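You operate a simulated robot arm through the tools that you are given. There is no shell and no other tool. Be economical: measure what you need, move in short steps, check, and stop when the job is done.

Carry out the task below with a simulated robot arm. There is one attempt and no reset: what you move stays moved.

TASK
Put the blue pad on the upkeep bench away on the second shelf from the top of the white-edged rack. Put one of the green pads from the white-edged bench on the shelf under the white-edged bench. Fetch the hand pump and set it on the orange-edged bench. Put two of the bottles from the upkeep bench on the shelf by the infeed. Open the basin flap. The order is free. Set down upright: bottle.

The check looks at the end state, three seconds after you hand in, the way a careful person would. Anything else that was tipped, shoved, dropped, spilled or broken makes it a failure.

THE ROBOT
A 6-joint arm with a fingered hand on a trunk, on a base that drives. Base frame: it is fixed to the floor where the robot stands at the start and does not move with it; the origin is under the middle of the robot, x ahead of it, y to its left, z up; the surface under the hand at the start is at about z = 860. Units: mm, degrees, N and s.
With the tool pointing down near the work surface it reaches from about 340 to 800 mm from the robot's upright axis, wherever it stands. Its first joint turns from -115.0 to 115.0 degrees. Places, roughly: basin flap [-12300, 4400, 900]; blue pad (7x10x6 cm) [600, 100, 900]; bottle (6x6x15 cm) [500, 0, 900]; green pad (7x10x6 cm) [-8100, 4200, 900]; hand pump (39x8x9 cm) [-8600, 4700, 400]; orange-edged bench [-7400, 6600, 800]; second shelf of the white-edged rack [-3500, -100, 900]; shelf by the infeed [-2800, 1400, 800]; shelf under the white-edged bench [-8000, 4500, 300]. Payload 4 kg.
The tool frame sits at the grasp point between the pads (the TCP): z along the fingers, y along the line on which they close. The tips reach 26 mm beyond it. The gripper opens to 164 mm. The gripper's body begins 73 mm behind the TCP. The gripper is a hand of 5 fingers: y runs from the thumb to the fingers, the wrist lies at [0, 0, -239] in the tool frame, and closing takes about 1.5 s.
Orientation is that of the tool frame in the base frame, as [roll, pitch, yaw] about the fixed x, y, z axes, in that order (R = Rz(yaw) Ry(pitch) Rx(roll)). With the fingers straight down and closing along the base's y, the tool's x points along the base's -x, its y along +y and its z along -z.

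THE INTERFACE
- The arm moves only by the tool apply_moves. Its argument "motion" is a list of rows, each a list of 3 entries, a list of its own where there are three numbers: the shift along the base's x, y, z in mm, then the turn, a rotation vector about the base's x, y, z in degrees, then the opening, from 0 (shut) to 1 (fully open). In form: [[[tx, ty, tz], [wx, wy, wz], hand], ...]. A call has 1 to 8 rows; each row is the pose to reach, as a shift and turn from the pose commanded when the call began. Each row takes 0.2 s and may step no farther than 50 mm and 8.6 degrees from the row before; otherwise, or with a gripper value out of range, the whole call is refused. A pose out of reach is approached as far as the arm can. The call stops where the force on the tool passes 40 N (or 10 N more than at its start, if that is more) or the arm is blocked; 0.2 s more then pass. The fingers move at their own pace (about 45 mm/s each) and stop on an object; they squeeze with about 25 N. The grip force told is the motor's: it shows also when the fingers shut on nothing. Time passes only in rows, and 0.2 s behind the last, so rows that repeat a pose let the fingers close. It gives the time, the measured TCP pose, the force on the tool (base axes), the opening and the grip force at its end, in the units of the frame above (readings bear some noise), with the torque about the TCP (base axes, N m) and any sound that the robot's microphone picked up.
- Cameras (640 x 400 px; columns grow to the right, rows downward): "scene" is now at [1.5, 146.5, 1714.9]; the picture's right is [-0.55, -0.84, 0.00], its down [-0.68, 0.45, -0.57] and it looks along [0.48, -0.31, -0.82] (base axes); focal length 283 px, centre (320, 200). "wrist" rides on the gripper at [51, -70, -93] in the tool frame; the picture's right is [0.81, 0.59, 0.00], its down [-0.43, 0.60, -0.68] and it looks along [-0.40, 0.55, 0.74] (tool axes); focal length 270 px, centre (320, 200). There is no depth. A picture from a camera that has moved, and an enlarged one, comes with that camera's place and axes in the base frame and with its lens.
- snapshot(camera): a new picture of that camera. The clock stands still meanwhile.
- move_column(by): slides the trunk up (or, below 0, down) by that many mm; the arm and the scene camera ride with it, the base frame stays. It gives what a move gives, with no picture.
- base_move(legs): drives the robot by 1 to 6 legs, each [ahead, left, turn to the left] in mm, mm and degrees, along the robot's own axes; the way and the turn of a leg run together, so that a leg with both is an arc; at most 1500 mm and 180 degrees a leg. The arm and the cameras ride along, it lands a little off, and it stops where it bumps. It gives what a move gives.
- set_grasp(shape): the hand has 5 fingers and takes this shape, open, in about a second: jaw (thumb against the fingers, like two jaws); tri (thumb and two fingers); tip (a fingertip pinch); poke (one finger out to press); point (the index stretched); flat (the hand flat); cup (the hand cupped); fist (a fist). The gripper value then closes the fingers along that shape, each until it touches; the sizes above hold for jaw. It gives what a move gives, with no picture.
- pan_tilt(pan, tilt): turns the head with the scene camera to pan (to the left, within 155 degrees either way) and tilt (down, from -29 to 69), counted from straight ahead of the robot. It gives what a move gives.
- enlarge(camera, box): a new picture of the part [left, top, right, bottom] of that camera's present view, enlarged. The clock stands still meanwhile.
- job_done(): hands the job in; it is judged then, once.

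Work in short steps. Places have to be worked out from the pictures, the camera data and where the tool is seen: move nearer, look again, correct. Check each grasp and each placing, and mend what went wrong. You have 175 turns and 146 pictures in all, those below and enlarged ones among them. Open the gripper and draw the arm clear of the work before you hand the job in, unless the task says otherwise.

The tools are called by a JSON object that holds its "method" and its "body". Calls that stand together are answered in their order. apply_moves: Moves the arm, as the interface text tells. Its arguments: {"type":"object","properties":{"motion":{"type":"array","items":{"type":"array"}}},"required":["motion"]} The other tools are called the same way: move_column (by) slides the trunk up or down; set_grasp (shape) gives the hand a shape; base_move (legs) drives the base; pan_tilt (pan, tilt) turns the head that bears the scene camera; snapshot (camera) takes a picture; enlarge (camera, box) takes an enlarged picture of a part of a camera's view; job_done () hands the job in.

At the start:

```text
clock: 0.0
eef_pos: [550.6, -134.3, 1105.7]
tool_rot: [-179.9, 0.1, 179.9]
force: [0.1, 0.7, 0.2]
ft_torque: [0.0, -0.04, 0.01]
gripper_width: 164.1
gripper_force: 0.0
shape: jaw
trunk travel left (down, up): [-775.0, 215.0]
robot x, y, heading: [2.4, -1.6, -0.0]
head pan, tilt: [-33.4, 55.1]
```

scene: 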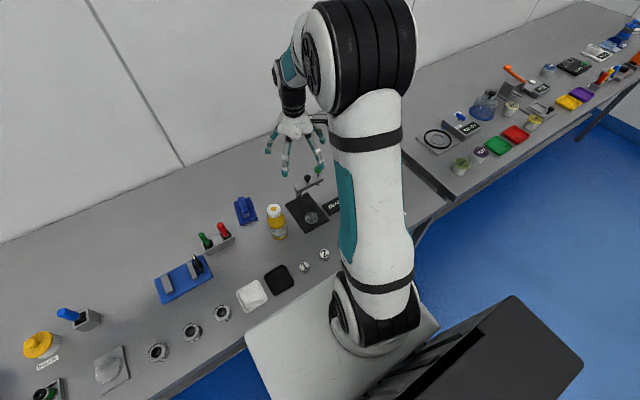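
wrist: 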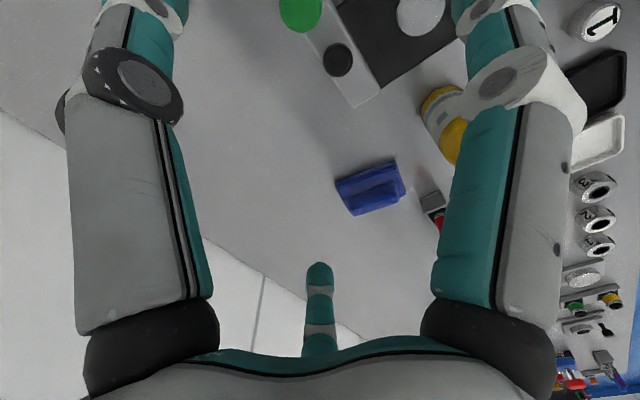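

The yellow-capped bottle looks to be near [465,15] and the blue pad near [593,77]. I'll look closer and then survey the bench.

{"method": "enlarge", "body": {"camera": "scene", "box": [140, 140, 360, 320]}}

{"method": "pan_tilt", "body": {"pan": 30, "tilt": 45}}

{"method": "snapshot", "body": {"camera": "scene"}}

```text
2.22 times, centred on (250, 230) of scene
camera zoom: at [1.5, 146.5, 1714.9], right [-0.55, -0.84, 0.0], down [-0.68, 0.45, -0.57], along [0.48, -0.31, -0.82], focal length 628 px, centre (476, 133)
```

zoom: 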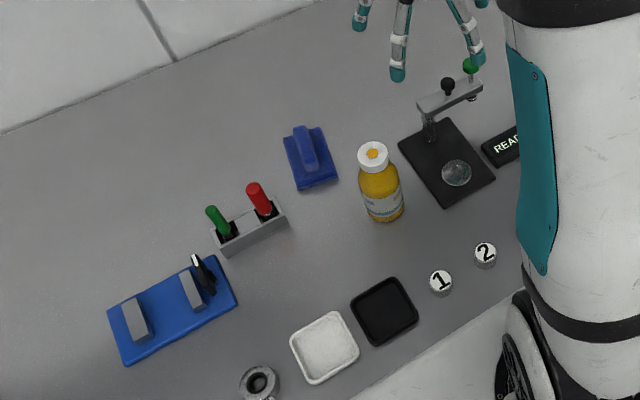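

```text
clock: 1.3
eef_pos: [551.7, -134.6, 1107.5]
tool_rot: [-179.9, 0.0, 179.9]
force: [-0.3, 0.2, 0.2]
ft_torque: [0.02, -0.04, -0.02]
gripper_width: 163.8
gripper_force: 0.1
shape: jaw
trunk travel left (down, up): [-775.0, 215.0]
robot x, y, heading: [-0.6, 0.8, -0.3]
head pan, tilt: [30.0, 45.0]
```

```text
142 pictures are left
camera scene: at [11.8, 226.7, 1728.4], right [0.5, -0.87, 0.0], down [-0.61, -0.35, -0.71], along [0.61, 0.35, -0.71], focal length 283 px, centre (320, 200)
```

scene: 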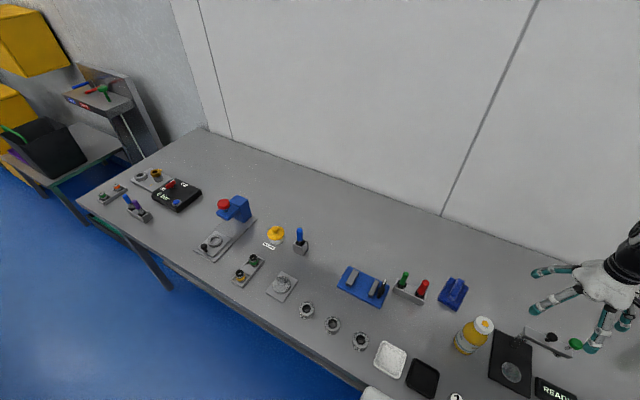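

Only one bottle on the left side. I'll look to the right and behind.

{"method": "pan_tilt", "body": {"pan": -65, "tilt": 40}}

{"method": "snapshot", "body": {"camera": "scene"}}

{"method": "pan_tilt", "body": {"pan": 120, "tilt": 15}}

{"method": "snapshot", "body": {"camera": "scene"}}

{"method": "pan_tilt", "body": {"pan": 155, "tilt": 10}}

{"method": "snapshot", "body": {"camera": "scene"}}

{"method": "pan_tilt", "body": {"pan": -140, "tilt": 15}}

{"method": "snapshot", "body": {"camera": "scene"}}

```text
clock: 3.0
eef_pos: [551.4, -134.3, 1106.1]
tool_rot: [-179.9, 0.1, 179.9]
force: [0.2, -0.2, -1.1]
ft_torque: [0.0, -0.02, 0.0]
gripper_width: 164.0
gripper_force: 0.1
shape: jaw
trunk travel left (down, up): [-775.0, 215.0]
robot x, y, heading: [-4.0, -1.6, -0.4]
head pan, tilt: [-65.0, 40.0]
```

```text
141 pictures are left
camera scene: at [-22.7, 109.1, 1735.7], right [-0.91, -0.42, 0.0], down [-0.27, 0.58, -0.77], along [0.32, -0.69, -0.64], focal length 283 px, centre (320, 200)
```

scene: 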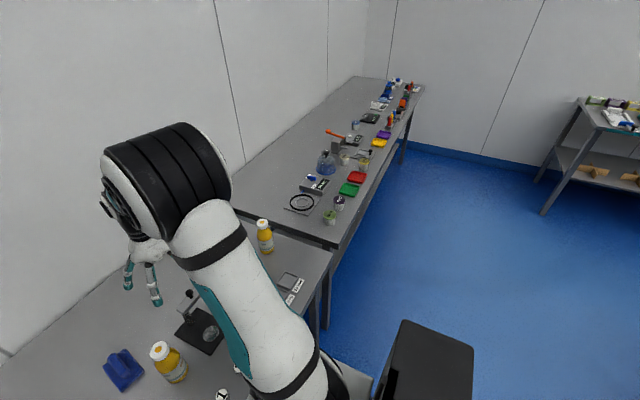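

```text
clock: 5.8
eef_pos: [551.8, -135.6, 1106.4]
tool_rot: [-179.9, 0.1, 179.8]
force: [0.1, 1.7, -0.2]
ft_torque: [-0.01, 0.0, -0.04]
gripper_width: 163.8
gripper_force: 0.1
shape: jaw
trunk travel left (down, up): [-775.0, 215.0]
robot x, y, heading: [-0.6, 1.7, 0.1]
head pan, tilt: [120.0, 15.0]
```

```text
140 pictures are left
camera scene: at [-105.3, 267.0, 1775.2], right [0.87, 0.5, 0.0], down [0.13, -0.22, -0.97], along [-0.48, 0.84, -0.26], focal length 283 px, centre (320, 200)
```

scene: 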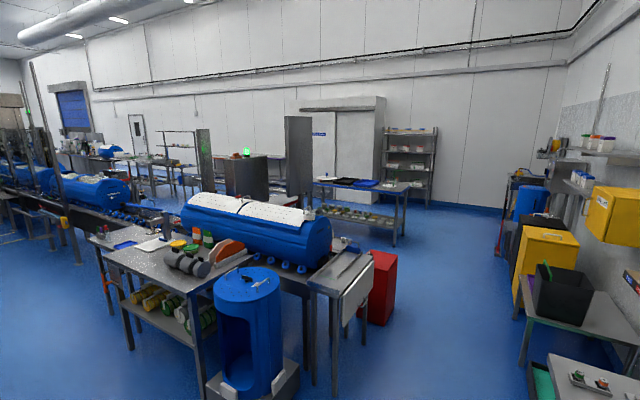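

```text
clock: 6.8
eef_pos: [551.0, -134.4, 1106.8]
tool_rot: [-179.8, 0.1, 179.9]
force: [-0.6, -0.2, 1.0]
ft_torque: [-0.04, 0.0, 0.0]
gripper_width: 164.0
gripper_force: 0.1
shape: jaw
trunk travel left (down, up): [-775.0, 215.0]
robot x, y, heading: [-0.1, -2.2, 0.1]
head pan, tilt: [154.7, 10.0]
```

```text
139 pictures are left
camera scene: at [-142.7, 225.9, 1783.4], right [0.43, 0.9, 0.0], down [0.16, -0.07, -0.98], along [-0.89, 0.42, -0.17], focal length 283 px, centre (320, 200)
```

scene: 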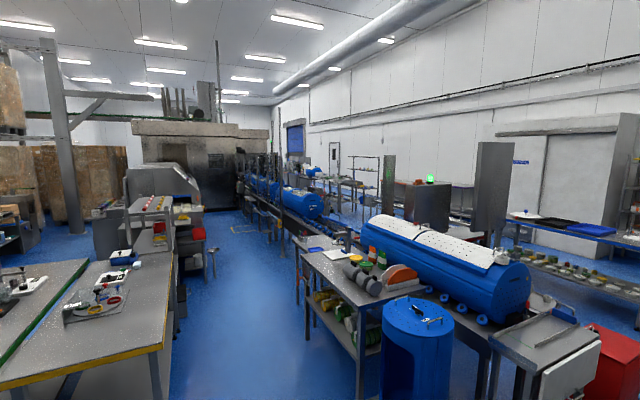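

```text
clock: 10.8
eef_pos: [552.3, -136.0, 1107.5]
tool_rot: [-179.9, 0.1, 179.9]
force: [0.4, -0.3, -0.3]
ft_torque: [0.01, -0.02, -0.01]
gripper_width: 163.8
gripper_force: 0.0
shape: jaw
trunk travel left (down, up): [-775.0, 215.0]
robot x, y, heading: [-1.1, 1.9, -0.2]
head pan, tilt: [-140.0, 15.0]
```

```text
138 pictures are left
camera scene: at [-130.2, 126.0, 1775.2], right [-0.64, 0.77, 0.0], down [0.2, 0.17, -0.97], along [-0.74, -0.62, -0.26], focal length 283 px, centre (320, 200)
```

scene: 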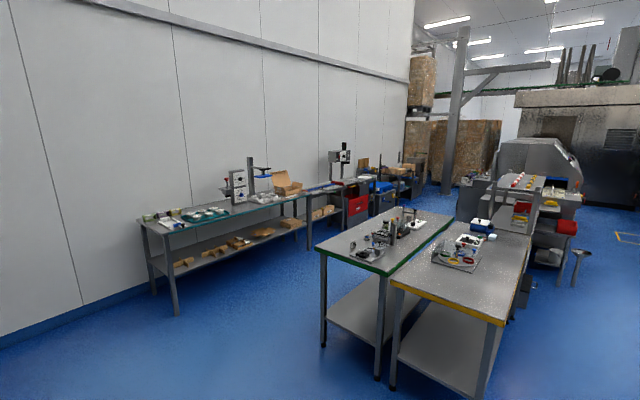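

Bottles are at about [465,13] and [476,-467]. Before picking, I'll zoom in on the infeed shelf and the rack to plan the grasps.

{"method": "pan_tilt", "body": {"pan": 155, "tilt": 10}}

{"method": "enlarge", "body": {"camera": "scene", "box": [230, 180, 450, 317]}}

{"method": "enlarge", "body": {"camera": "scene", "box": [60, 150, 240, 262]}}

```text
clock: 14.9
eef_pos: [551.8, -133.9, 1107.2]
tool_rot: [-180.0, 0.1, 179.9]
force: [-1.2, -1.0, 0.2]
ft_torque: [-0.02, 0.03, 0.0]
gripper_width: 164.2
gripper_force: 0.1
shape: jaw
trunk travel left (down, up): [-775.0, 215.0]
robot x, y, heading: [-0.1, -0.4, -0.4]
head pan, tilt: [154.7, 10.0]
```

```text
2.91 times, centred on (340, 248) of scene
camera zoom: at [-142.7, 225.9, 1783.4], right [0.43, 0.9, 0.0], down [0.16, -0.07, -0.98], along [-0.89, 0.42, -0.17], focal length 822 px, centre (262, 59)
```

zoom: 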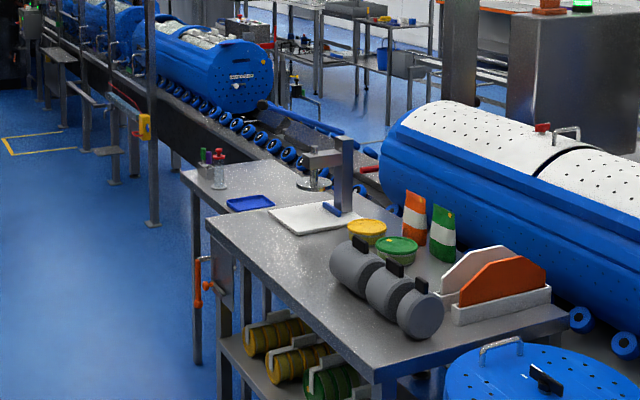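

```text
3.56 times, centred on (150, 206) of scene
camera zoom: at [-142.7, 225.9, 1783.4], right [0.43, 0.9, 0.0], down [0.16, -0.07, -0.98], along [-0.89, 0.42, -0.17], focal length 1005 px, centre (924, 179)
```

zoom: 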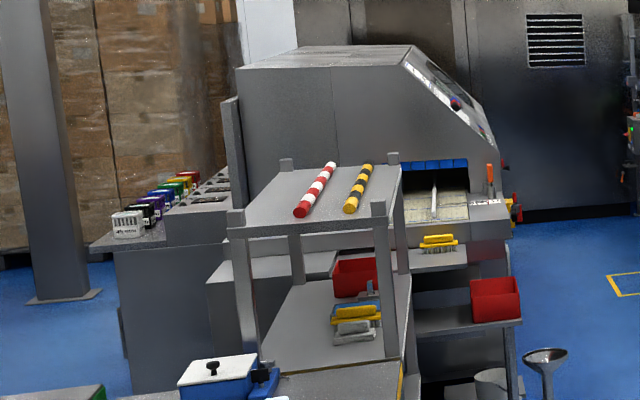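

The infeed shelf is an open small table top and the rack's second shelf is a covered tier (approx. 300 mm of clearance). I'll move over the first bottle and look.

{"method": "apply_moves", "body": {"motion": [[[-23, 36, 0], [0, 0, 0], 0.8], [[-46, 71, 0], [0, 0, 0], 0.7], [[-70, 107, 0], [0, 0, 0], 0.65], [[-93, 143, 0], [0, 0, 0], 0.65], [[-93, 143, 0], [0, 0, 0], 0.65]]}}

{"method": "pan_tilt", "body": {"pan": -10, "tilt": 55}}

{"method": "snapshot", "body": {"camera": "scene"}}

{"method": "snapshot", "body": {"camera": "wrist"}}

```text
clock: 16.1
eef_pos: [459.4, 8.3, 1106.3]
tool_rot: [-179.9, 0.1, 180.0]
force: [-0.5, -0.2, 0.3]
ft_torque: [0.01, 0.02, 0.0]
gripper_width: 107.4
gripper_force: 0.1
shape: jaw
trunk travel left (down, up): [-775.0, 215.0]
robot x, y, heading: [-0.0, -0.3, -0.2]
head pan, tilt: [154.7, 10.0]
```

```text
clock: 18.6
eef_pos: [457.8, 8.6, 1107.1]
tool_rot: [-179.8, 0.1, 179.9]
force: [-0.6, 0.7, -0.1]
ft_torque: [0.0, 0.03, -0.03]
gripper_width: 107.0
gripper_force: 0.1
shape: jaw
trunk travel left (down, up): [-775.0, 215.0]
robot x, y, heading: [0.5, 2.8, 0.1]
head pan, tilt: [-10.0, 55.0]
```

```text
135 pictures are left
camera scene: at [12.3, 173.7, 1715.0], right [-0.17, -0.98, 0.0], down [-0.81, 0.14, -0.57], along [0.56, -0.1, -0.82], focal length 283 px, centre (320, 200)
```

scene: 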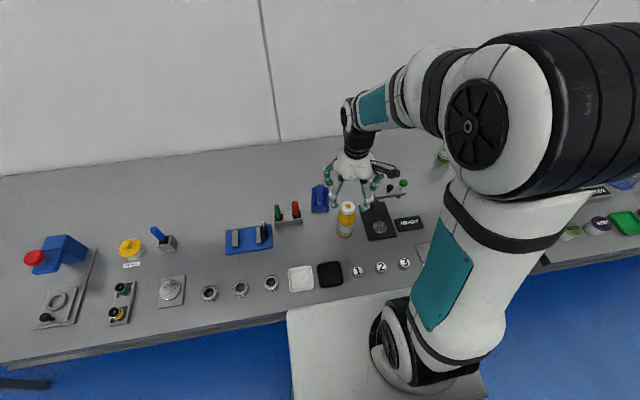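

```text
134 pictures are left
camera wrist: at [408.3, -61.1, 1200.0], right [-0.81, 0.59, 0.0], down [0.43, 0.6, 0.68], along [0.4, 0.55, -0.74], focal length 270 px, centre (320, 200)
```

wrist: 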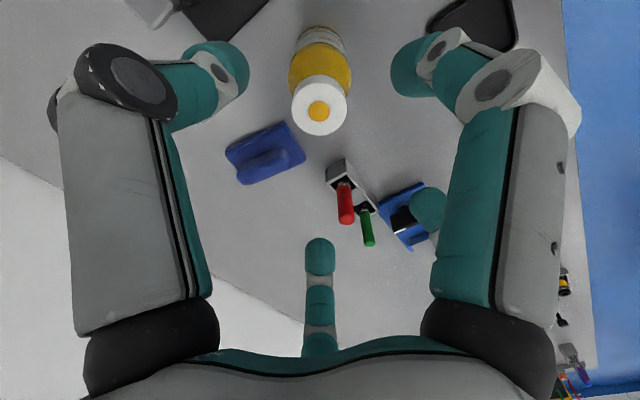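

The bottle is centred under the hand at about [458,6]. I'll descend to z≈948 and close.

{"method": "apply_moves", "body": {"motion": [[[0, -2, -40], [0, 0, 0], 0.65], [[0, -2, -80], [0, 0, 0], 0.65], [[0, -2, -120], [0, 0, 0], 0.65], [[0, -2, -158], [0, 0, 0], 0.65], [[0, -2, -158], [0, 0, 0], 0.3], [[0, -2, -158], [0, 0, 0], 0.2], [[0, -2, -158], [0, 0, 0], 0.2], [[0, -2, -158], [0, 0, 0], 0.2]]}}

{"method": "apply_moves", "body": {"motion": [[[0, 0, 0], [0, 0, 0], 0.1], [[0, 0, 0], [0, 0, 0], 0.1], [[0, 0, 0], [0, 0, 0], 0.1]]}}

{"method": "snapshot", "body": {"camera": "wrist"}}

```text
clock: 20.4
eef_pos: [458.6, 8.8, 949.9]
tool_rot: [-179.9, 0.0, 179.9]
force: [0.5, 0.0, -0.7]
ft_torque: [0.0, 0.01, 0.01]
gripper_width: 50.1
gripper_force: 24.7
shape: jaw
trunk travel left (down, up): [-775.0, 215.0]
robot x, y, heading: [-0.6, -0.3, 0.2]
head pan, tilt: [-10.0, 55.0]
```

```text
clock: 21.2
eef_pos: [459.6, 7.3, 951.1]
tool_rot: [-179.8, 0.0, 179.9]
force: [-0.3, -0.3, -0.9]
ft_torque: [0.02, -0.02, -0.02]
gripper_width: 50.3
gripper_force: 24.5
shape: jaw
trunk travel left (down, up): [-775.0, 215.0]
robot x, y, heading: [1.4, -0.3, -0.0]
head pan, tilt: [-10.0, 55.0]
```

```text
133 pictures are left
camera wrist: at [408.5, -62.2, 1043.7], right [-0.81, 0.59, 0.0], down [0.43, 0.6, 0.68], along [0.4, 0.55, -0.74], focal length 270 px, centre (320, 200)
```

wrist: 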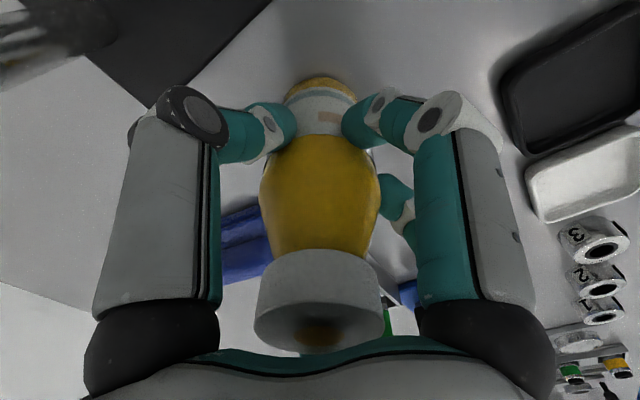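

The bottle is gripped with 50 mm width. I'll lift it.

{"method": "apply_moves", "body": {"motion": [[[0, 0, 40], [0, 0, 0], 0.1], [[0, 0, 80], [0, 0, 0], 0.1], [[0, 0, 120], [0, 0, 0], 0.1], [[-10, 0, 160], [0, 0, 0], 0.1], [[-40, 0, 190], [0, 0, 0], 0.1]]}}

{"method": "snapshot", "body": {"camera": "wrist"}}

```text
clock: 22.4
eef_pos: [417.3, 4.9, 1140.8]
tool_rot: [-179.9, 0.0, 180.0]
force: [-0.9, 0.4, -2.9]
ft_torque: [-0.01, -0.03, 0.03]
gripper_width: 50.1
gripper_force: 24.9
shape: jaw
trunk travel left (down, up): [-775.0, 215.0]
robot x, y, heading: [-1.5, -0.4, -0.2]
head pan, tilt: [-10.0, 55.0]
```

```text
132 pictures are left
camera wrist: at [366.9, -65.0, 1232.9], right [-0.81, 0.59, 0.0], down [0.43, 0.6, 0.68], along [0.4, 0.55, -0.74], focal length 270 px, centre (320, 200)
```

wrist: 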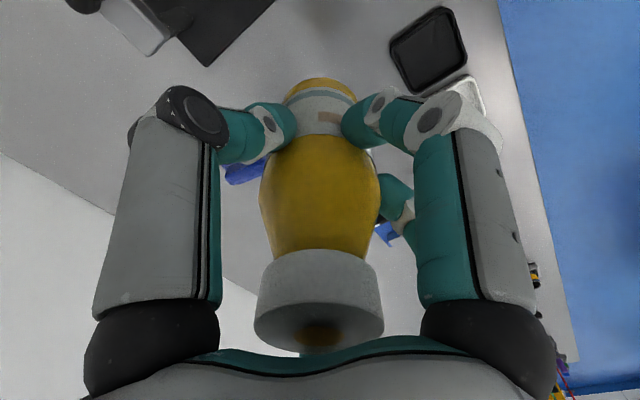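

Held securely. I'll back out, turn to face +y, and strafe along the aisle to in front of the infeed shelf.

{"method": "base_move", "body": {"legs": [[-700, 0, 0], [0, 0, 90], [500, 0, 0], [0, 1000, 0], [0, 1000, 0]]}}

{"method": "pan_tilt", "body": {"pan": 20, "tilt": 40}}

{"method": "snapshot", "body": {"camera": "scene"}}

```text
clock: 42.2
eef_pos: [-2667.3, 1055.7, 1139.4]
tool_rot: [-179.9, 0.0, -96.0]
force: [-0.6, 0.0, -3.0]
ft_torque: [-0.01, 0.01, 0.03]
gripper_width: 50.2
gripper_force: 25.0
shape: jaw
trunk travel left (down, up): [-775.0, 215.0]
robot x, y, heading: [-2703.4, 640.8, 84.1]
head pan, tilt: [-10.0, 55.0]
```

```text
clock: 43.1
eef_pos: [-2667.0, 1056.6, 1140.3]
tool_rot: [-179.9, 0.0, -96.1]
force: [-0.9, -1.0, -2.6]
ft_torque: [0.01, 0.01, -0.03]
gripper_width: 50.4
gripper_force: 24.8
shape: jaw
trunk travel left (down, up): [-775.0, 215.0]
robot x, y, heading: [-2706.8, 638.7, 84.2]
head pan, tilt: [20.0, 40.0]
```

```text
131 pictures are left
camera scene: at [-2916.4, 681.4, 1735.6], right [0.97, 0.24, 0.0], down [0.16, -0.62, -0.77], along [-0.19, 0.74, -0.64], focal length 283 px, centre (320, 200)
```

scene: 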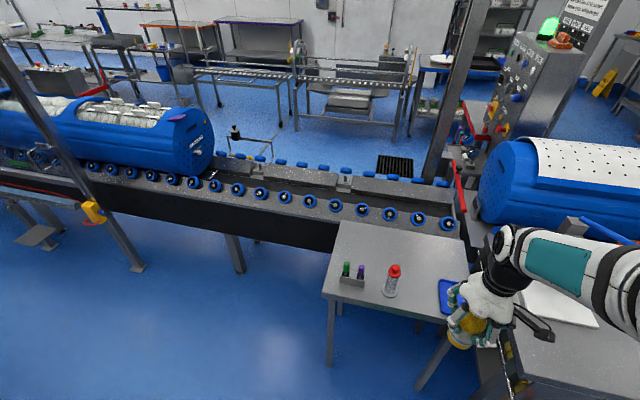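

The infeed shelf spans about x −3060..−2620, y 1229..1621, with free space at the back. I'll drive closer and square up.

{"method": "base_move", "body": {"legs": [[0, 130, 6], [150, 0, 0]]}}

{"method": "snapshot", "body": {"camera": "scene"}}

```text
clock: 45.4
eef_pos: [-2839.3, 1215.6, 1137.4]
tool_rot: [-179.8, 0.0, -90.3]
force: [0.2, 0.0, -3.2]
ft_torque: [-0.08, 0.01, 0.01]
gripper_width: 50.2
gripper_force: 24.8
shape: jaw
trunk travel left (down, up): [-775.0, 215.0]
robot x, y, heading: [-2836.9, 798.3, 89.7]
head pan, tilt: [20.0, 40.0]
```

```text
130 pictures are left
camera scene: at [-3050.3, 819.0, 1735.6], right [0.94, 0.34, 0.0], down [0.22, -0.61, -0.77], along [-0.26, 0.72, -0.64], focal length 283 px, centre (320, 200)
```

scene: 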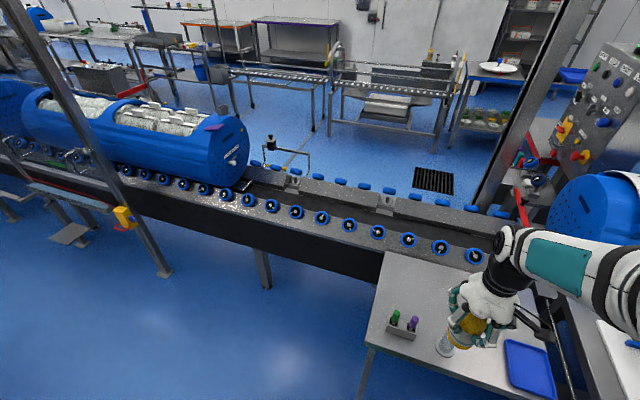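

Next I'll move the bottle over free space at about [-2880,1480].

{"method": "apply_moves", "body": {"motion": [[[-7, 44, 0], [0, 0, 0], 0.1], [[-14, 88, 0], [0, 0, 0], 0.1], [[-21, 132, 0], [0, 0, 0], 0.1], [[-28, 176, 0], [0, 0, 0], 0.1], [[-35, 220, 0], [0, 0, 0], 0.1], [[-41, 264, 0], [0, 0, 0], 0.1]]}}

{"method": "apply_moves", "body": {"motion": [[[0, 0, -45], [0, 0, 0], 0.1], [[0, 0, -90], [0, 0, 0], 0.1], [[0, 0, -135], [0, 0, 0], 0.1], [[0, 0, -180], [0, 0, 0], 0.1]]}}

{"method": "snapshot", "body": {"camera": "scene"}}

{"method": "snapshot", "body": {"camera": "wrist"}}

```text
clock: 46.8
eef_pos: [-2878.7, 1484.2, 1137.9]
tool_rot: [-179.9, -0.1, -90.3]
force: [0.6, 0.0, -3.5]
ft_torque: [-0.01, 0.0, 0.0]
gripper_width: 50.0
gripper_force: 25.2
shape: jaw
trunk travel left (down, up): [-775.0, 215.0]
robot x, y, heading: [-2836.5, 794.4, 89.6]
head pan, tilt: [20.0, 40.0]
```

```text
clock: 47.8
eef_pos: [-2880.1, 1482.5, 957.7]
tool_rot: [-180.0, 0.1, -90.2]
force: [0.5, -0.3, -3.6]
ft_torque: [0.03, 0.01, 0.07]
gripper_width: 50.1
gripper_force: 24.8
shape: jaw
trunk travel left (down, up): [-775.0, 215.0]
robot x, y, heading: [-2835.7, 796.6, 89.5]
head pan, tilt: [20.0, 40.0]
```

```text
129 pictures are left
camera scene: at [-3050.4, 818.3, 1735.7], right [0.94, 0.34, 0.0], down [0.22, -0.61, -0.77], along [-0.26, 0.72, -0.64], focal length 283 px, centre (320, 200)
```

scene: 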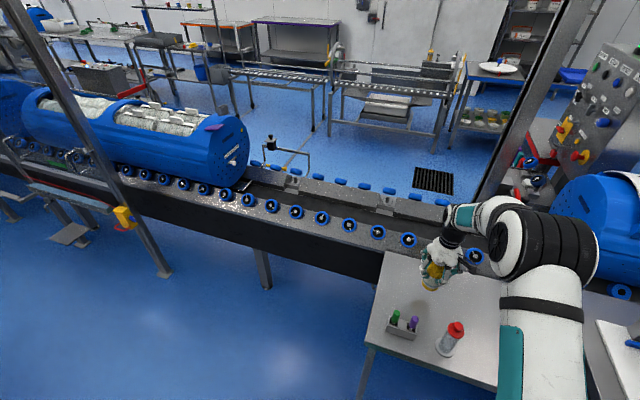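

```text
128 pictures are left
camera wrist: at [-2810.2, 1431.9, 1049.7], right [-0.59, -0.81, 0.0], down [-0.59, 0.43, 0.68], along [-0.54, 0.4, -0.74], focal length 270 px, centre (320, 200)
```

wrist: 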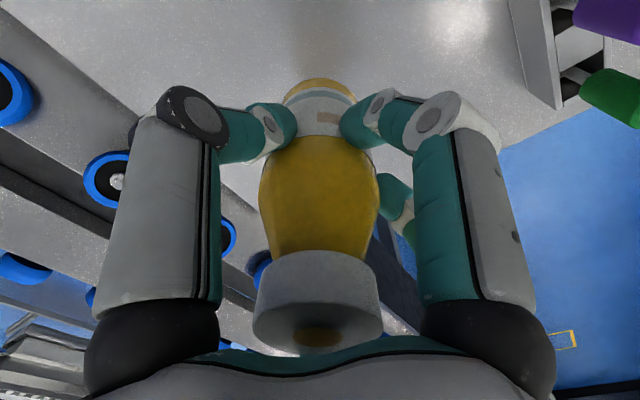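

Bottle over clear surface. I'll lower it until it touches.

{"method": "apply_moves", "body": {"motion": [[[0, 0, -20], [0, 0, 0], 0.1], [[0, 0, -35], [0, 0, 0], 0.1], [[0, 0, -45], [0, 0, 0], 0.1], [[0, 0, -50], [0, 0, 0], 0.1], [[0, 0, -55], [0, 0, 0], 0.1], [[0, 0, -60], [0, 0, 0], 0.1], [[0, 0, -64], [0, 0, 0], 0.1]]}}

```text
clock: 49.4
eef_pos: [-2881.7, 1480.4, 894.4]
tool_rot: [-179.9, 0.1, -90.2]
force: [0.3, 0.1, -2.5]
ft_torque: [-0.01, -0.01, 0.01]
gripper_width: 49.9
gripper_force: 25.3
shape: jaw
trunk travel left (down, up): [-775.0, 215.0]
robot x, y, heading: [-2836.3, 795.4, 89.7]
head pan, tilt: [20.0, 40.0]
```

Force has not risen yet; I'll continue in 2–3 mm steps.

{"method": "apply_moves", "body": {"motion": [[[0, 0, -3], [0, 0, 0], 0.1], [[0, 0, -6], [0, 0, 0], 0.1], [[0, 0, -9], [0, 0, 0], 0.1], [[0, 0, -12], [0, 0, 0], 0.1]]}}

{"method": "enlarge", "body": {"camera": "scene", "box": [360, 230, 500, 318]}}

```text
clock: 50.4
eef_pos: [-2880.3, 1480.4, 889.7]
tool_rot: [180.0, 0.6, -90.3]
force: [-0.8, -0.8, 37.2]
ft_torque: [-0.02, -0.01, -0.05]
gripper_width: 50.9
gripper_force: 24.7
shape: jaw
trunk travel left (down, up): [-775.0, 215.0]
robot x, y, heading: [-2837.9, 796.9, 90.0]
head pan, tilt: [20.0, 40.0]
```

```text
4.55 times, centred on (430, 274) of scene
camera zoom: at [-3050.1, 812.6, 1736.4], right [0.94, 0.34, 0.0], down [0.22, -0.6, -0.77], along [-0.26, 0.72, -0.64], focal length 1285 px, centre (-180, -136)
```

zoom: 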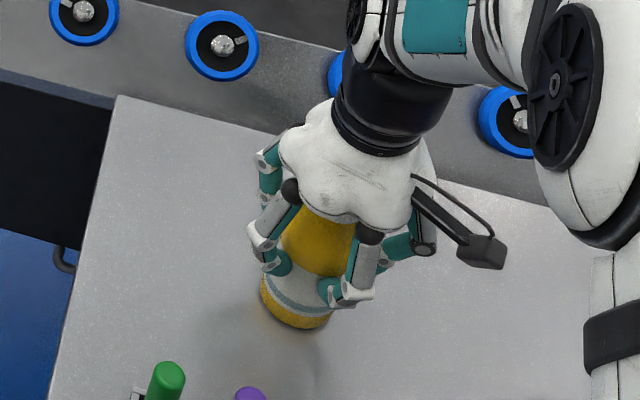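

Contact at TCP 890, so the surface is z≈800. I'll relax upward slightly, open and withdraw.

{"method": "apply_moves", "body": {"motion": [[[0, 0, 4], [0, 0, 0], 0.1], [[0, 0, 6], [0, 0, 0], 0.1], [[0, 0, 6], [0, 0, 0], 0.4], [[0, 0, 6], [0, 0, 0], 0.6], [[0, 0, 6], [0, 0, 0], 0.65], [[0, 0, 6], [0, 0, 0], 0.65], [[0, 0, 6], [0, 0, 0], 0.65]]}}

{"method": "apply_moves", "body": {"motion": [[[0, 0, 20], [0, 0, 0], 0.65], [[0, 0, 60], [0, 0, 0], 0.65], [[0, 0, 105], [0, 0, 0], 0.65], [[0, 0, 150], [0, 0, 0], 0.65], [[0, 0, 200], [0, 0, 0], 0.65], [[0, 0, 240], [0, 0, 0], 0.65]]}}

{"method": "snapshot", "body": {"camera": "wrist"}}

```text
clock: 52.0
eef_pos: [-2879.0, 1477.5, 889.5]
tool_rot: [-179.9, 0.0, -90.3]
force: [0.2, -1.2, -0.1]
ft_torque: [-0.03, 0.02, 0.01]
gripper_width: 106.2
gripper_force: 0.0
shape: jaw
trunk travel left (down, up): [-775.0, 215.0]
robot x, y, heading: [-2839.0, 795.9, 89.7]
head pan, tilt: [20.0, 40.0]
```

```text
clock: 53.4
eef_pos: [-2883.5, 1477.2, 1131.6]
tool_rot: [-179.9, -0.1, -90.3]
force: [0.2, -0.4, -0.2]
ft_torque: [0.01, -0.01, 0.02]
gripper_width: 105.9
gripper_force: 0.1
shape: jaw
trunk travel left (down, up): [-775.0, 215.0]
robot x, y, heading: [-2837.8, 796.1, 89.8]
head pan, tilt: [20.0, 40.0]
```

```text
126 pictures are left
camera wrist: at [-2813.5, 1425.5, 1224.6], right [-0.59, -0.81, 0.0], down [-0.59, 0.44, 0.68], along [-0.54, 0.4, -0.74], focal length 270 px, centre (320, 200)
```

wrist: 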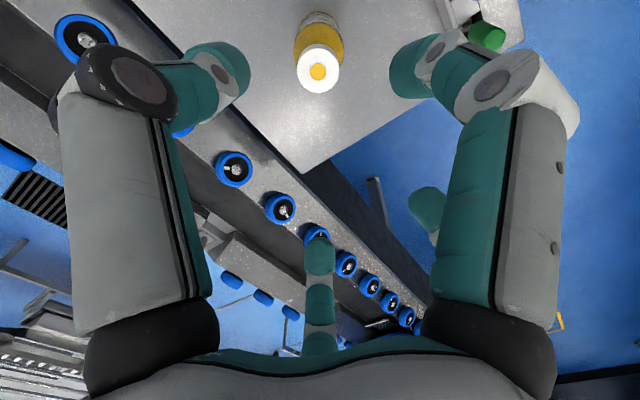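

The first bottle stands upright. I'll retract the arm and drive back for the second one.

{"method": "apply_moves", "body": {"motion": [[[7, -44, 0], [0, 0, 0], 0.65], [[14, -88, 0], [0, 0, 0], 0.65], [[21, -132, 0], [0, 0, 0], 0.65], [[28, -176, 0], [0, 0, 0], 0.65], [[35, -220, 0], [0, 0, 0], 0.65], [[41, -264, 0], [0, 0, 0], 0.65]]}}

{"method": "base_move", "body": {"legs": [[-290, 0, 0], [0, -1000, 0], [0, -1000, 0]]}}

```text
clock: 54.8
eef_pos: [-2839.7, 1212.5, 1129.1]
tool_rot: [-179.9, 0.1, -90.2]
force: [0.6, -1.0, -0.9]
ft_torque: [-0.01, -0.01, 0.0]
gripper_width: 106.0
gripper_force: 0.0
shape: jaw
trunk travel left (down, up): [-775.0, 215.0]
robot x, y, heading: [-2838.0, 794.7, 89.9]
head pan, tilt: [20.0, 40.0]
```

```text
clock: 66.3
eef_pos: [-847.7, 948.6, 1128.3]
tool_rot: [-179.9, 0.0, -90.3]
force: [-0.4, 0.1, 0.5]
ft_torque: [-0.02, -0.01, -0.02]
gripper_width: 105.8
gripper_force: 0.1
shape: jaw
trunk travel left (down, up): [-775.0, 215.0]
robot x, y, heading: [-843.0, 532.3, 90.0]
head pan, tilt: [20.0, 40.0]
```

Pose [-843,532,90°]. Now turn to heading 0, move over to y≈−450, and go ahead.

{"method": "base_move", "body": {"legs": [[0, 0, -90], [0, -980, 0], [600, 0, 0]]}}

{"method": "pan_tilt", "body": {"pan": -5, "tilt": 50}}

{"method": "snapshot", "body": {"camera": "scene"}}

```text
clock: 78.3
eef_pos: [153.6, -467.3, 1128.6]
tool_rot: [-179.9, 0.1, 178.8]
force: [-0.6, 0.4, 0.0]
ft_torque: [-0.01, 0.02, 0.0]
gripper_width: 106.3
gripper_force: 0.1
shape: jaw
trunk travel left (down, up): [-775.0, 215.0]
robot x, y, heading: [-266.6, -461.6, -1.2]
head pan, tilt: [20.0, 40.0]
```

```text
clock: 79.2
eef_pos: [153.0, -467.6, 1127.6]
tool_rot: [-179.9, 0.0, 178.7]
force: [0.0, 0.3, -0.1]
ft_torque: [0.0, 0.01, 0.01]
gripper_width: 106.2
gripper_force: 0.0
shape: jaw
trunk travel left (down, up): [-775.0, 215.0]
robot x, y, heading: [-264.4, -463.7, -1.1]
head pan, tilt: [-5.0, 50.0]
```

```text
125 pictures are left
camera scene: at [-243.7, -284.1, 1721.5], right [-0.11, -0.99, 0.0], down [-0.76, 0.08, -0.64], along [0.64, -0.07, -0.77], focal length 283 px, centre (320, 200)
```

scene: 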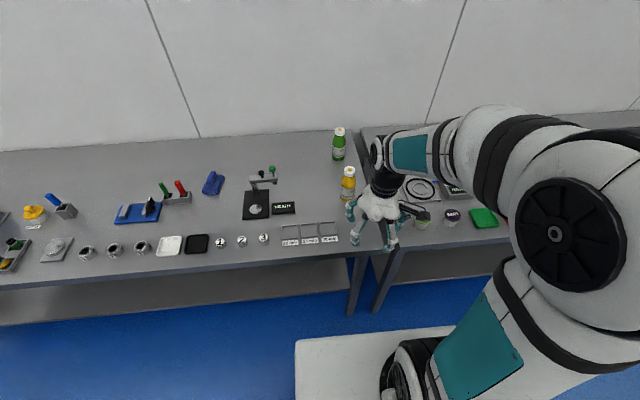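

The second yellow bottle is around [470,-462]. I'll go ahead 250 mm and position the hand above it.

{"method": "base_move", "body": {"legs": [[255, 0, 1]]}}

{"method": "snapshot", "body": {"camera": "wrist"}}

```text
clock: 81.0
eef_pos: [390.7, -462.7, 1128.7]
tool_rot: [-179.9, 0.0, 179.7]
force: [-0.4, -0.8, -0.4]
ft_torque: [-0.01, -0.07, -0.01]
gripper_width: 106.3
gripper_force: 0.0
shape: jaw
trunk travel left (down, up): [-775.0, 215.0]
robot x, y, heading: [-25.6, -467.3, -0.4]
head pan, tilt: [-5.0, 50.0]
stopped in leg 1: the robot was blocked; the commanded pose is now the measured one
```

```text
124 pictures are left
camera wrist: at [339.3, -531.9, 1221.8], right [-0.81, 0.59, 0.0], down [0.44, 0.59, 0.68], along [0.4, 0.54, -0.74], focal length 270 px, centre (320, 200)
```

wrist: 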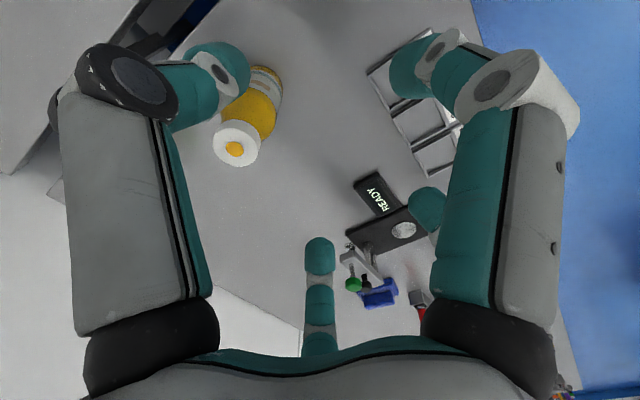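

The base bumped lightly at x≈−25; I'll back off 25 mm, then place the hand above the bottle (cap about [475,-475]).

{"method": "base_move", "body": {"legs": [[-25, 0, 0]]}}

{"method": "pan_tilt", "body": {"pan": -5, "tilt": 69}}

{"method": "snapshot", "body": {"camera": "scene"}}

```text
clock: 81.9
eef_pos: [365.0, -462.9, 1129.1]
tool_rot: [-179.8, 0.1, 179.8]
force: [-0.1, -0.5, -0.2]
ft_torque: [0.01, -0.04, 0.01]
gripper_width: 105.8
gripper_force: 0.0
shape: jaw
trunk travel left (down, up): [-775.0, 215.0]
robot x, y, heading: [-52.1, -464.2, -0.6]
head pan, tilt: [-5.0, 50.0]
```

```text
clock: 82.7
eef_pos: [367.4, -462.2, 1129.3]
tool_rot: [-179.9, -0.1, 179.6]
force: [0.0, 0.5, 0.1]
ft_torque: [0.02, -0.03, 0.0]
gripper_width: 106.1
gripper_force: 0.0
shape: jaw
trunk travel left (down, up): [-775.0, 215.0]
robot x, y, heading: [-53.1, -467.5, -0.3]
head pan, tilt: [-5.0, 68.8]
```

```text
123 pictures are left
camera scene: at [-53.1, -284.1, 1699.6], right [-0.09, -1.0, 0.0], down [-0.93, 0.09, -0.36], along [0.36, -0.03, -0.93], focal length 283 px, centre (320, 200)
```

scene: 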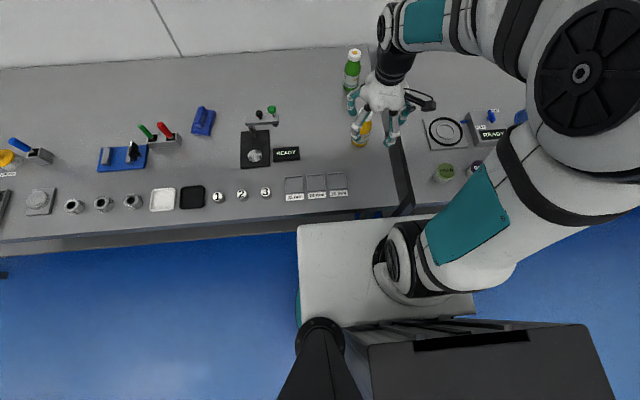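

Nothing disturbed. Now over the bottle and check with the wrist camera.

{"method": "apply_moves", "body": {"motion": [[[36, -4, 0], [0, 0, 0], 0.65], [[72, -8, 0], [0, 0, 0], 0.65], [[108, -12, 0], [0, 0, 0], 0.65]]}}

{"method": "snapshot", "body": {"camera": "wrist"}}

```text
clock: 83.5
eef_pos: [477.9, -475.2, 1129.3]
tool_rot: [-179.8, 0.0, 179.7]
force: [0.0, 0.6, -1.0]
ft_torque: [0.0, 0.01, -0.03]
gripper_width: 106.0
gripper_force: 0.0
shape: jaw
trunk travel left (down, up): [-775.0, 215.0]
robot x, y, heading: [-47.7, -465.3, -0.4]
head pan, tilt: [-5.0, 68.8]
```

```text
122 pictures are left
camera wrist: at [426.8, -544.3, 1222.6], right [-0.81, 0.59, 0.0], down [0.44, 0.59, 0.68], along [0.4, 0.54, -0.74], focal length 270 px, centre (320, 200)
```

wrist: 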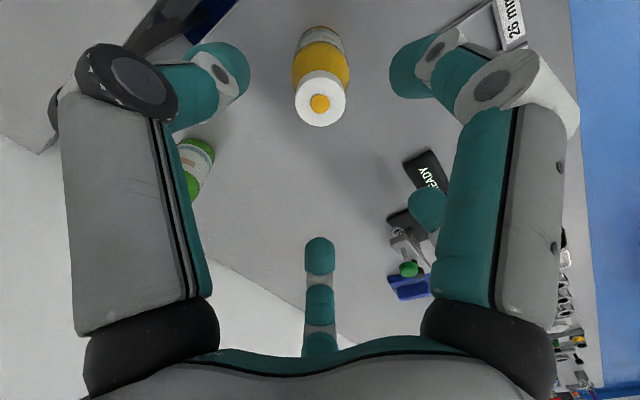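

Centred. Descend and grip.

{"method": "apply_moves", "body": {"motion": [[[0, 0, -45], [0, 0, 0], 0.65], [[0, 0, -90], [0, 0, 0], 0.65], [[0, 0, -135], [0, 0, 0], 0.65], [[0, 0, -178], [0, 0, 0], 0.65], [[0, 0, -178], [0, 0, 0], 0.3], [[0, 0, -178], [0, 0, 0], 0.15], [[0, 0, -178], [0, 0, 0], 0.1], [[0, 0, -178], [0, 0, 0], 0.1]]}}

{"method": "apply_moves", "body": {"motion": [[[0, 0, 0], [0, 0, 0], 0.1], [[0, 0, 0], [0, 0, 0], 0.1], [[0, 0, 40], [0, 0, 0], 0.1], [[0, 0, 85], [0, 0, 0], 0.1], [[0, 0, 130], [0, 0, 0], 0.1], [[-30, 0, 165], [0, 0, 0], 0.1], [[-70, 0, 190], [0, 0, 0], 0.1]]}}

{"method": "snapshot", "body": {"camera": "wrist"}}

```text
clock: 85.3
eef_pos: [476.1, -474.2, 947.8]
tool_rot: [-179.9, -0.1, 179.7]
force: [0.0, -0.2, -0.3]
ft_torque: [-0.03, 0.01, 0.03]
gripper_width: 50.9
gripper_force: 21.6
shape: jaw
trunk travel left (down, up): [-775.0, 215.0]
robot x, y, heading: [-53.8, -464.7, -0.4]
head pan, tilt: [-5.0, 68.8]
```

```text
clock: 86.9
eef_pos: [406.9, -476.1, 1142.6]
tool_rot: [-179.8, 0.1, 179.7]
force: [-0.2, -0.1, -2.3]
ft_torque: [-0.02, -0.03, -0.03]
gripper_width: 50.4
gripper_force: 24.9
shape: jaw
trunk travel left (down, up): [-775.0, 215.0]
robot x, y, heading: [-51.5, -465.2, -0.3]
head pan, tilt: [-5.0, 68.8]
```

```text
121 pictures are left
camera wrist: at [356.1, -545.8, 1236.0], right [-0.81, 0.59, 0.0], down [0.44, 0.59, 0.68], along [0.4, 0.54, -0.74], focal length 270 px, centre (320, 200)
```

wrist: 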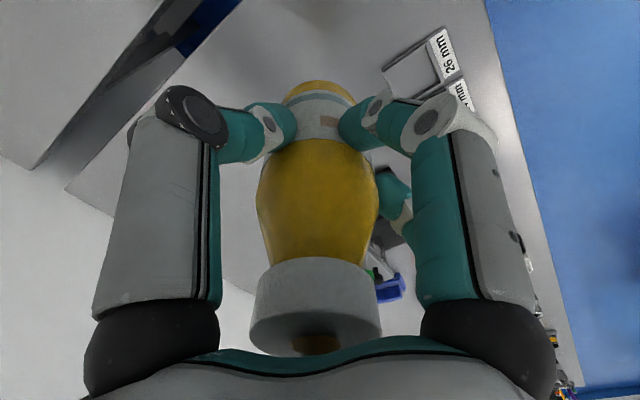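

Held. Drive back to the infeed.

{"method": "base_move", "body": {"legs": [[-700, 0, 0], [0, 0, 90], [965, 0, 0], [0, 1000, 0], [0, 1000, 0]]}}

```text
clock: 108.6
eef_pos: [-2722.1, 936.5, 1141.0]
tool_rot: [-179.9, 0.0, -90.0]
force: [0.0, -0.2, -3.2]
ft_torque: [-0.03, 0.01, 0.01]
gripper_width: 50.6
gripper_force: 24.9
shape: jaw
trunk travel left (down, up): [-775.0, 215.0]
robot x, y, heading: [-2730.0, 480.2, 89.9]
head pan, tilt: [-5.0, 68.8]
```

Move in front of the shelf.

{"method": "base_move", "body": {"legs": [[0, 90, 0], [310, 0, 0]]}}

{"method": "pan_tilt", "body": {"pan": 20, "tilt": 50}}

{"method": "snapshot", "body": {"camera": "scene"}}

```text
clock: 111.4
eef_pos: [-2806.5, 1254.3, 1141.4]
tool_rot: [-179.8, -0.2, -90.5]
force: [-0.1, 0.2, -2.2]
ft_torque: [0.01, -0.02, 0.0]
gripper_width: 50.0
gripper_force: 25.2
shape: jaw
trunk travel left (down, up): [-775.0, 215.0]
robot x, y, heading: [-2819.1, 791.2, 89.5]
head pan, tilt: [-5.0, 68.8]
```

```text
clock: 112.3
eef_pos: [-2806.5, 1253.3, 1142.0]
tool_rot: [-179.8, 0.0, -90.5]
force: [0.3, 0.0, -2.9]
ft_torque: [0.0, 0.0, 0.01]
gripper_width: 50.4
gripper_force: 24.7
shape: jaw
trunk travel left (down, up): [-775.0, 215.0]
robot x, y, heading: [-2817.1, 793.0, 89.3]
head pan, tilt: [20.0, 50.0]
```

```text
120 pictures are left
camera scene: at [-3029.7, 808.4, 1721.4], right [0.94, 0.33, 0.0], down [0.26, -0.72, -0.64], along [-0.21, 0.61, -0.77], focal length 283 px, centre (320, 200)
```

scene: 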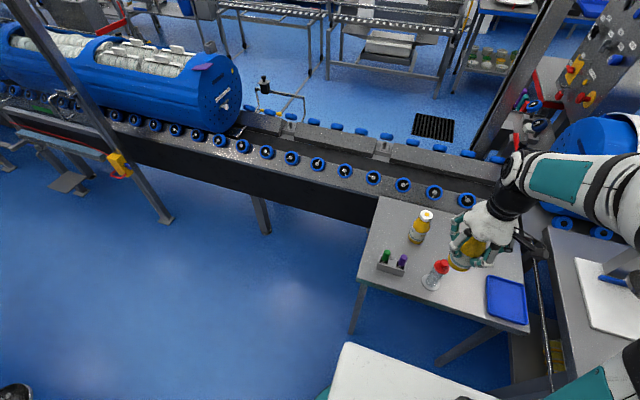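

Bottle 1 stands at [-2877,1475]. Move the second to [-2720,1485] and lower.

{"method": "apply_moves", "body": {"motion": [[[17, 46, 0], [0, 0, 0], 0.1], [[35, 92, 0], [0, 0, 0], 0.1], [[52, 138, 0], [0, 0, 0], 0.1], [[70, 184, 0], [0, 0, 0], 0.1], [[87, 231, 0], [0, 0, 0], 0.1], [[87, 231, -45], [0, 0, 0], 0.1], [[87, 231, -90], [0, 0, 0], 0.1], [[87, 231, -135], [0, 0, 0], 0.1]]}}

{"method": "apply_moves", "body": {"motion": [[[0, 0, -40], [0, 0, 0], 0.1], [[0, 0, -80], [0, 0, 0], 0.1], [[0, 0, -100], [0, 0, 0], 0.1], [[0, 0, -108], [0, 0, 0], 0.1]]}}

{"method": "snapshot", "body": {"camera": "scene"}}

```text
clock: 114.1
eef_pos: [-2720.8, 1487.0, 1006.2]
tool_rot: [-179.8, 0.1, -90.5]
force: [-0.3, 0.4, -3.6]
ft_torque: [-0.02, -0.02, 0.01]
gripper_width: 50.5
gripper_force: 25.2
shape: jaw
trunk travel left (down, up): [-775.0, 215.0]
robot x, y, heading: [-2815.5, 793.3, 89.5]
head pan, tilt: [20.0, 50.0]
```

```text
clock: 115.1
eef_pos: [-2720.6, 1486.0, 897.6]
tool_rot: [-179.8, -0.1, -90.5]
force: [0.2, 0.3, -2.9]
ft_torque: [0.0, -0.02, 0.0]
gripper_width: 50.5
gripper_force: 25.6
shape: jaw
trunk travel left (down, up): [-775.0, 215.0]
robot x, y, heading: [-2822.2, 791.0, 89.4]
head pan, tilt: [20.0, 50.0]
```

```text
119 pictures are left
camera scene: at [-3029.8, 808.6, 1721.5], right [0.94, 0.33, 0.0], down [0.26, -0.72, -0.64], along [-0.21, 0.61, -0.77], focal length 283 px, centre (320, 200)
```

scene: 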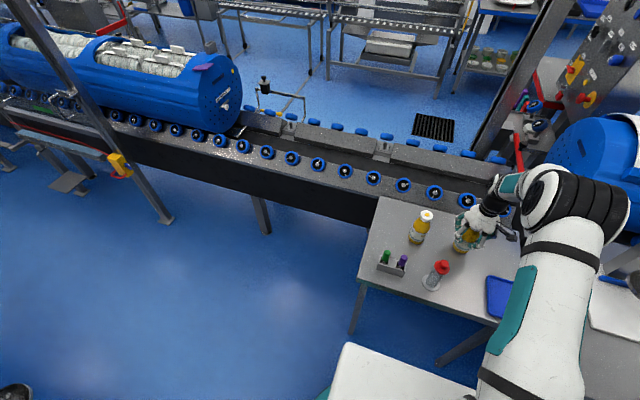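

Lower to contact (expected TCP ≈ 888).

{"method": "apply_moves", "body": {"motion": [[[0, 0, -3], [0, 0, 0], 0.1], [[0, 0, -6], [0, 0, 0], 0.1], [[0, 0, -8], [0, 0, 0], 0.1], [[0, 0, -10], [0, 0, 0], 0.1]]}}

```text
clock: 116.1
eef_pos: [-2719.8, 1484.9, 887.8]
tool_rot: [-179.9, 0.0, -90.4]
force: [-0.9, -0.2, -2.6]
ft_torque: [0.0, -0.02, 0.02]
gripper_width: 50.0
gripper_force: 25.0
shape: jaw
trunk travel left (down, up): [-775.0, 215.0]
robot x, y, heading: [-2816.8, 795.8, 89.3]
head pan, tilt: [20.0, 50.0]
```

{"method": "apply_moves", "body": {"motion": [[[0, 0, -1], [0, 0, 0], 0.1], [[0, 0, -2], [0, 0, 0], 0.1], [[0, 0, -3], [0, 0, 0], 0.1]]}}

```text
clock: 116.9
eef_pos: [-2719.7, 1483.9, 889.1]
tool_rot: [-179.9, 0.0, -90.6]
force: [-1.6, -0.5, 3.6]
ft_torque: [-0.03, 0.07, -0.01]
gripper_width: 50.3
gripper_force: 24.5
shape: jaw
trunk travel left (down, up): [-775.0, 215.0]
robot x, y, heading: [-2818.0, 791.4, 89.4]
head pan, tilt: [20.0, 50.0]
```

Force is +3.6 N, up from −2.6, so it is touching. Release and withdraw up.

{"method": "apply_moves", "body": {"motion": [[[0, 0, 0], [0, 0, 0], 0.4], [[0, 0, 0], [0, 0, 0], 0.6], [[0, 0, 0], [0, 0, 0], 0.65], [[0, 0, 0], [0, 0, 0], 0.65], [[0, 0, 0], [0, 0, 0], 0.65], [[0, 0, 25], [0, 0, 0], 0.65], [[0, 0, 70], [0, 0, 0], 0.65], [[0, 0, 115], [0, 0, 0], 0.65]]}}

{"method": "apply_moves", "body": {"motion": [[[0, 0, 50], [0, 0, 0], 0.65], [[0, 0, 100], [0, 0, 0], 0.65], [[0, 0, 135], [0, 0, 0], 0.65], [[-17, -46, 135], [0, 0, 0], 0.65], [[-35, -92, 135], [0, 0, 0], 0.65], [[-52, -138, 135], [0, 0, 0], 0.65], [[-70, -184, 135], [0, 0, 0], 0.65], [[-87, -231, 135], [0, 0, 0], 0.65]]}}

{"method": "snapshot", "body": {"camera": "scene"}}

```text
clock: 118.7
eef_pos: [-2719.6, 1488.6, 1003.7]
tool_rot: [-180.0, 0.0, -90.6]
force: [1.5, -1.3, 0.1]
ft_torque: [0.0, 0.02, -0.01]
gripper_width: 106.1
gripper_force: 0.1
shape: jaw
trunk travel left (down, up): [-775.0, 215.0]
robot x, y, heading: [-2818.0, 794.6, 89.5]
head pan, tilt: [20.0, 50.0]
```

```text
clock: 120.5
eef_pos: [-2802.9, 1247.7, 1138.7]
tool_rot: [-179.9, 0.2, -90.5]
force: [-0.5, -0.1, -0.8]
ft_torque: [0.03, 0.0, -0.01]
gripper_width: 105.9
gripper_force: 0.1
shape: jaw
trunk travel left (down, up): [-775.0, 215.0]
robot x, y, heading: [-2820.6, 791.6, 89.5]
head pan, tilt: [20.0, 50.0]
```

```text
118 pictures are left
camera scene: at [-3030.3, 805.7, 1721.4], right [0.94, 0.33, 0.0], down [0.26, -0.72, -0.64], along [-0.21, 0.61, -0.77], focal length 283 px, centre (320, 200)
```

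scene: 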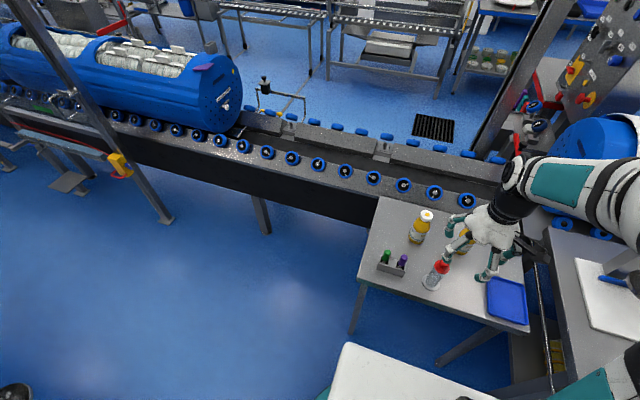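

Both bottles placed. I'll back off, verify, and look at the rack for the blue pad from here.

{"method": "base_move", "body": {"legs": [[-250, 0, 0]]}}

{"method": "snapshot", "body": {"camera": "scene"}}

{"method": "pan_tilt", "body": {"pan": 140, "tilt": 40}}

{"method": "snapshot", "body": {"camera": "scene"}}

```text
clock: 122.3
eef_pos: [-2805.3, 997.2, 1138.4]
tool_rot: [-179.9, 0.0, -90.4]
force: [-0.2, -0.8, 0.6]
ft_torque: [0.03, 0.01, 0.01]
gripper_width: 105.8
gripper_force: 0.1
shape: jaw
trunk travel left (down, up): [-775.0, 215.0]
robot x, y, heading: [-2820.9, 539.7, 89.8]
head pan, tilt: [20.0, 50.0]
```

```text
117 pictures are left
camera scene: at [-3031.7, 555.0, 1721.5], right [0.94, 0.34, 0.0], down [0.26, -0.72, -0.64], along [-0.22, 0.61, -0.77], focal length 283 px, centre (320, 200)
```

scene: 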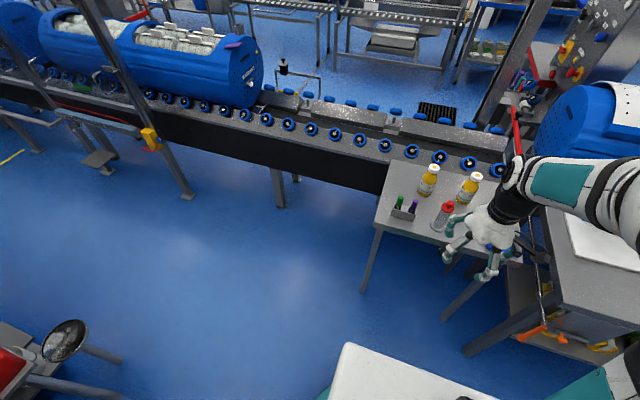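

```text
clock: 124.3
eef_pos: [-2804.9, 997.8, 1137.9]
tool_rot: [-179.9, 0.0, -90.4]
force: [0.0, 0.9, -0.2]
ft_torque: [0.0, -0.03, 0.0]
gripper_width: 106.2
gripper_force: 0.1
shape: jaw
trunk travel left (down, up): [-775.0, 215.0]
robot x, y, heading: [-2819.6, 542.9, 89.4]
head pan, tilt: [140.0, 40.0]
```

```text
116 pictures are left
camera scene: at [-3060.9, 419.0, 1735.7], right [-0.76, 0.65, 0.0], down [0.42, 0.49, -0.77], along [-0.5, -0.58, -0.64], focal length 283 px, centre (320, 200)
```

scene: 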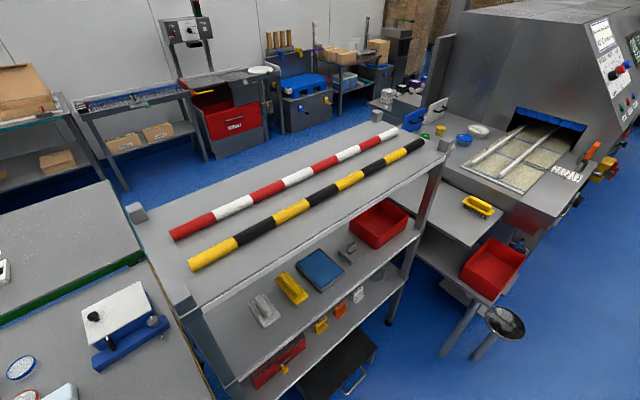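

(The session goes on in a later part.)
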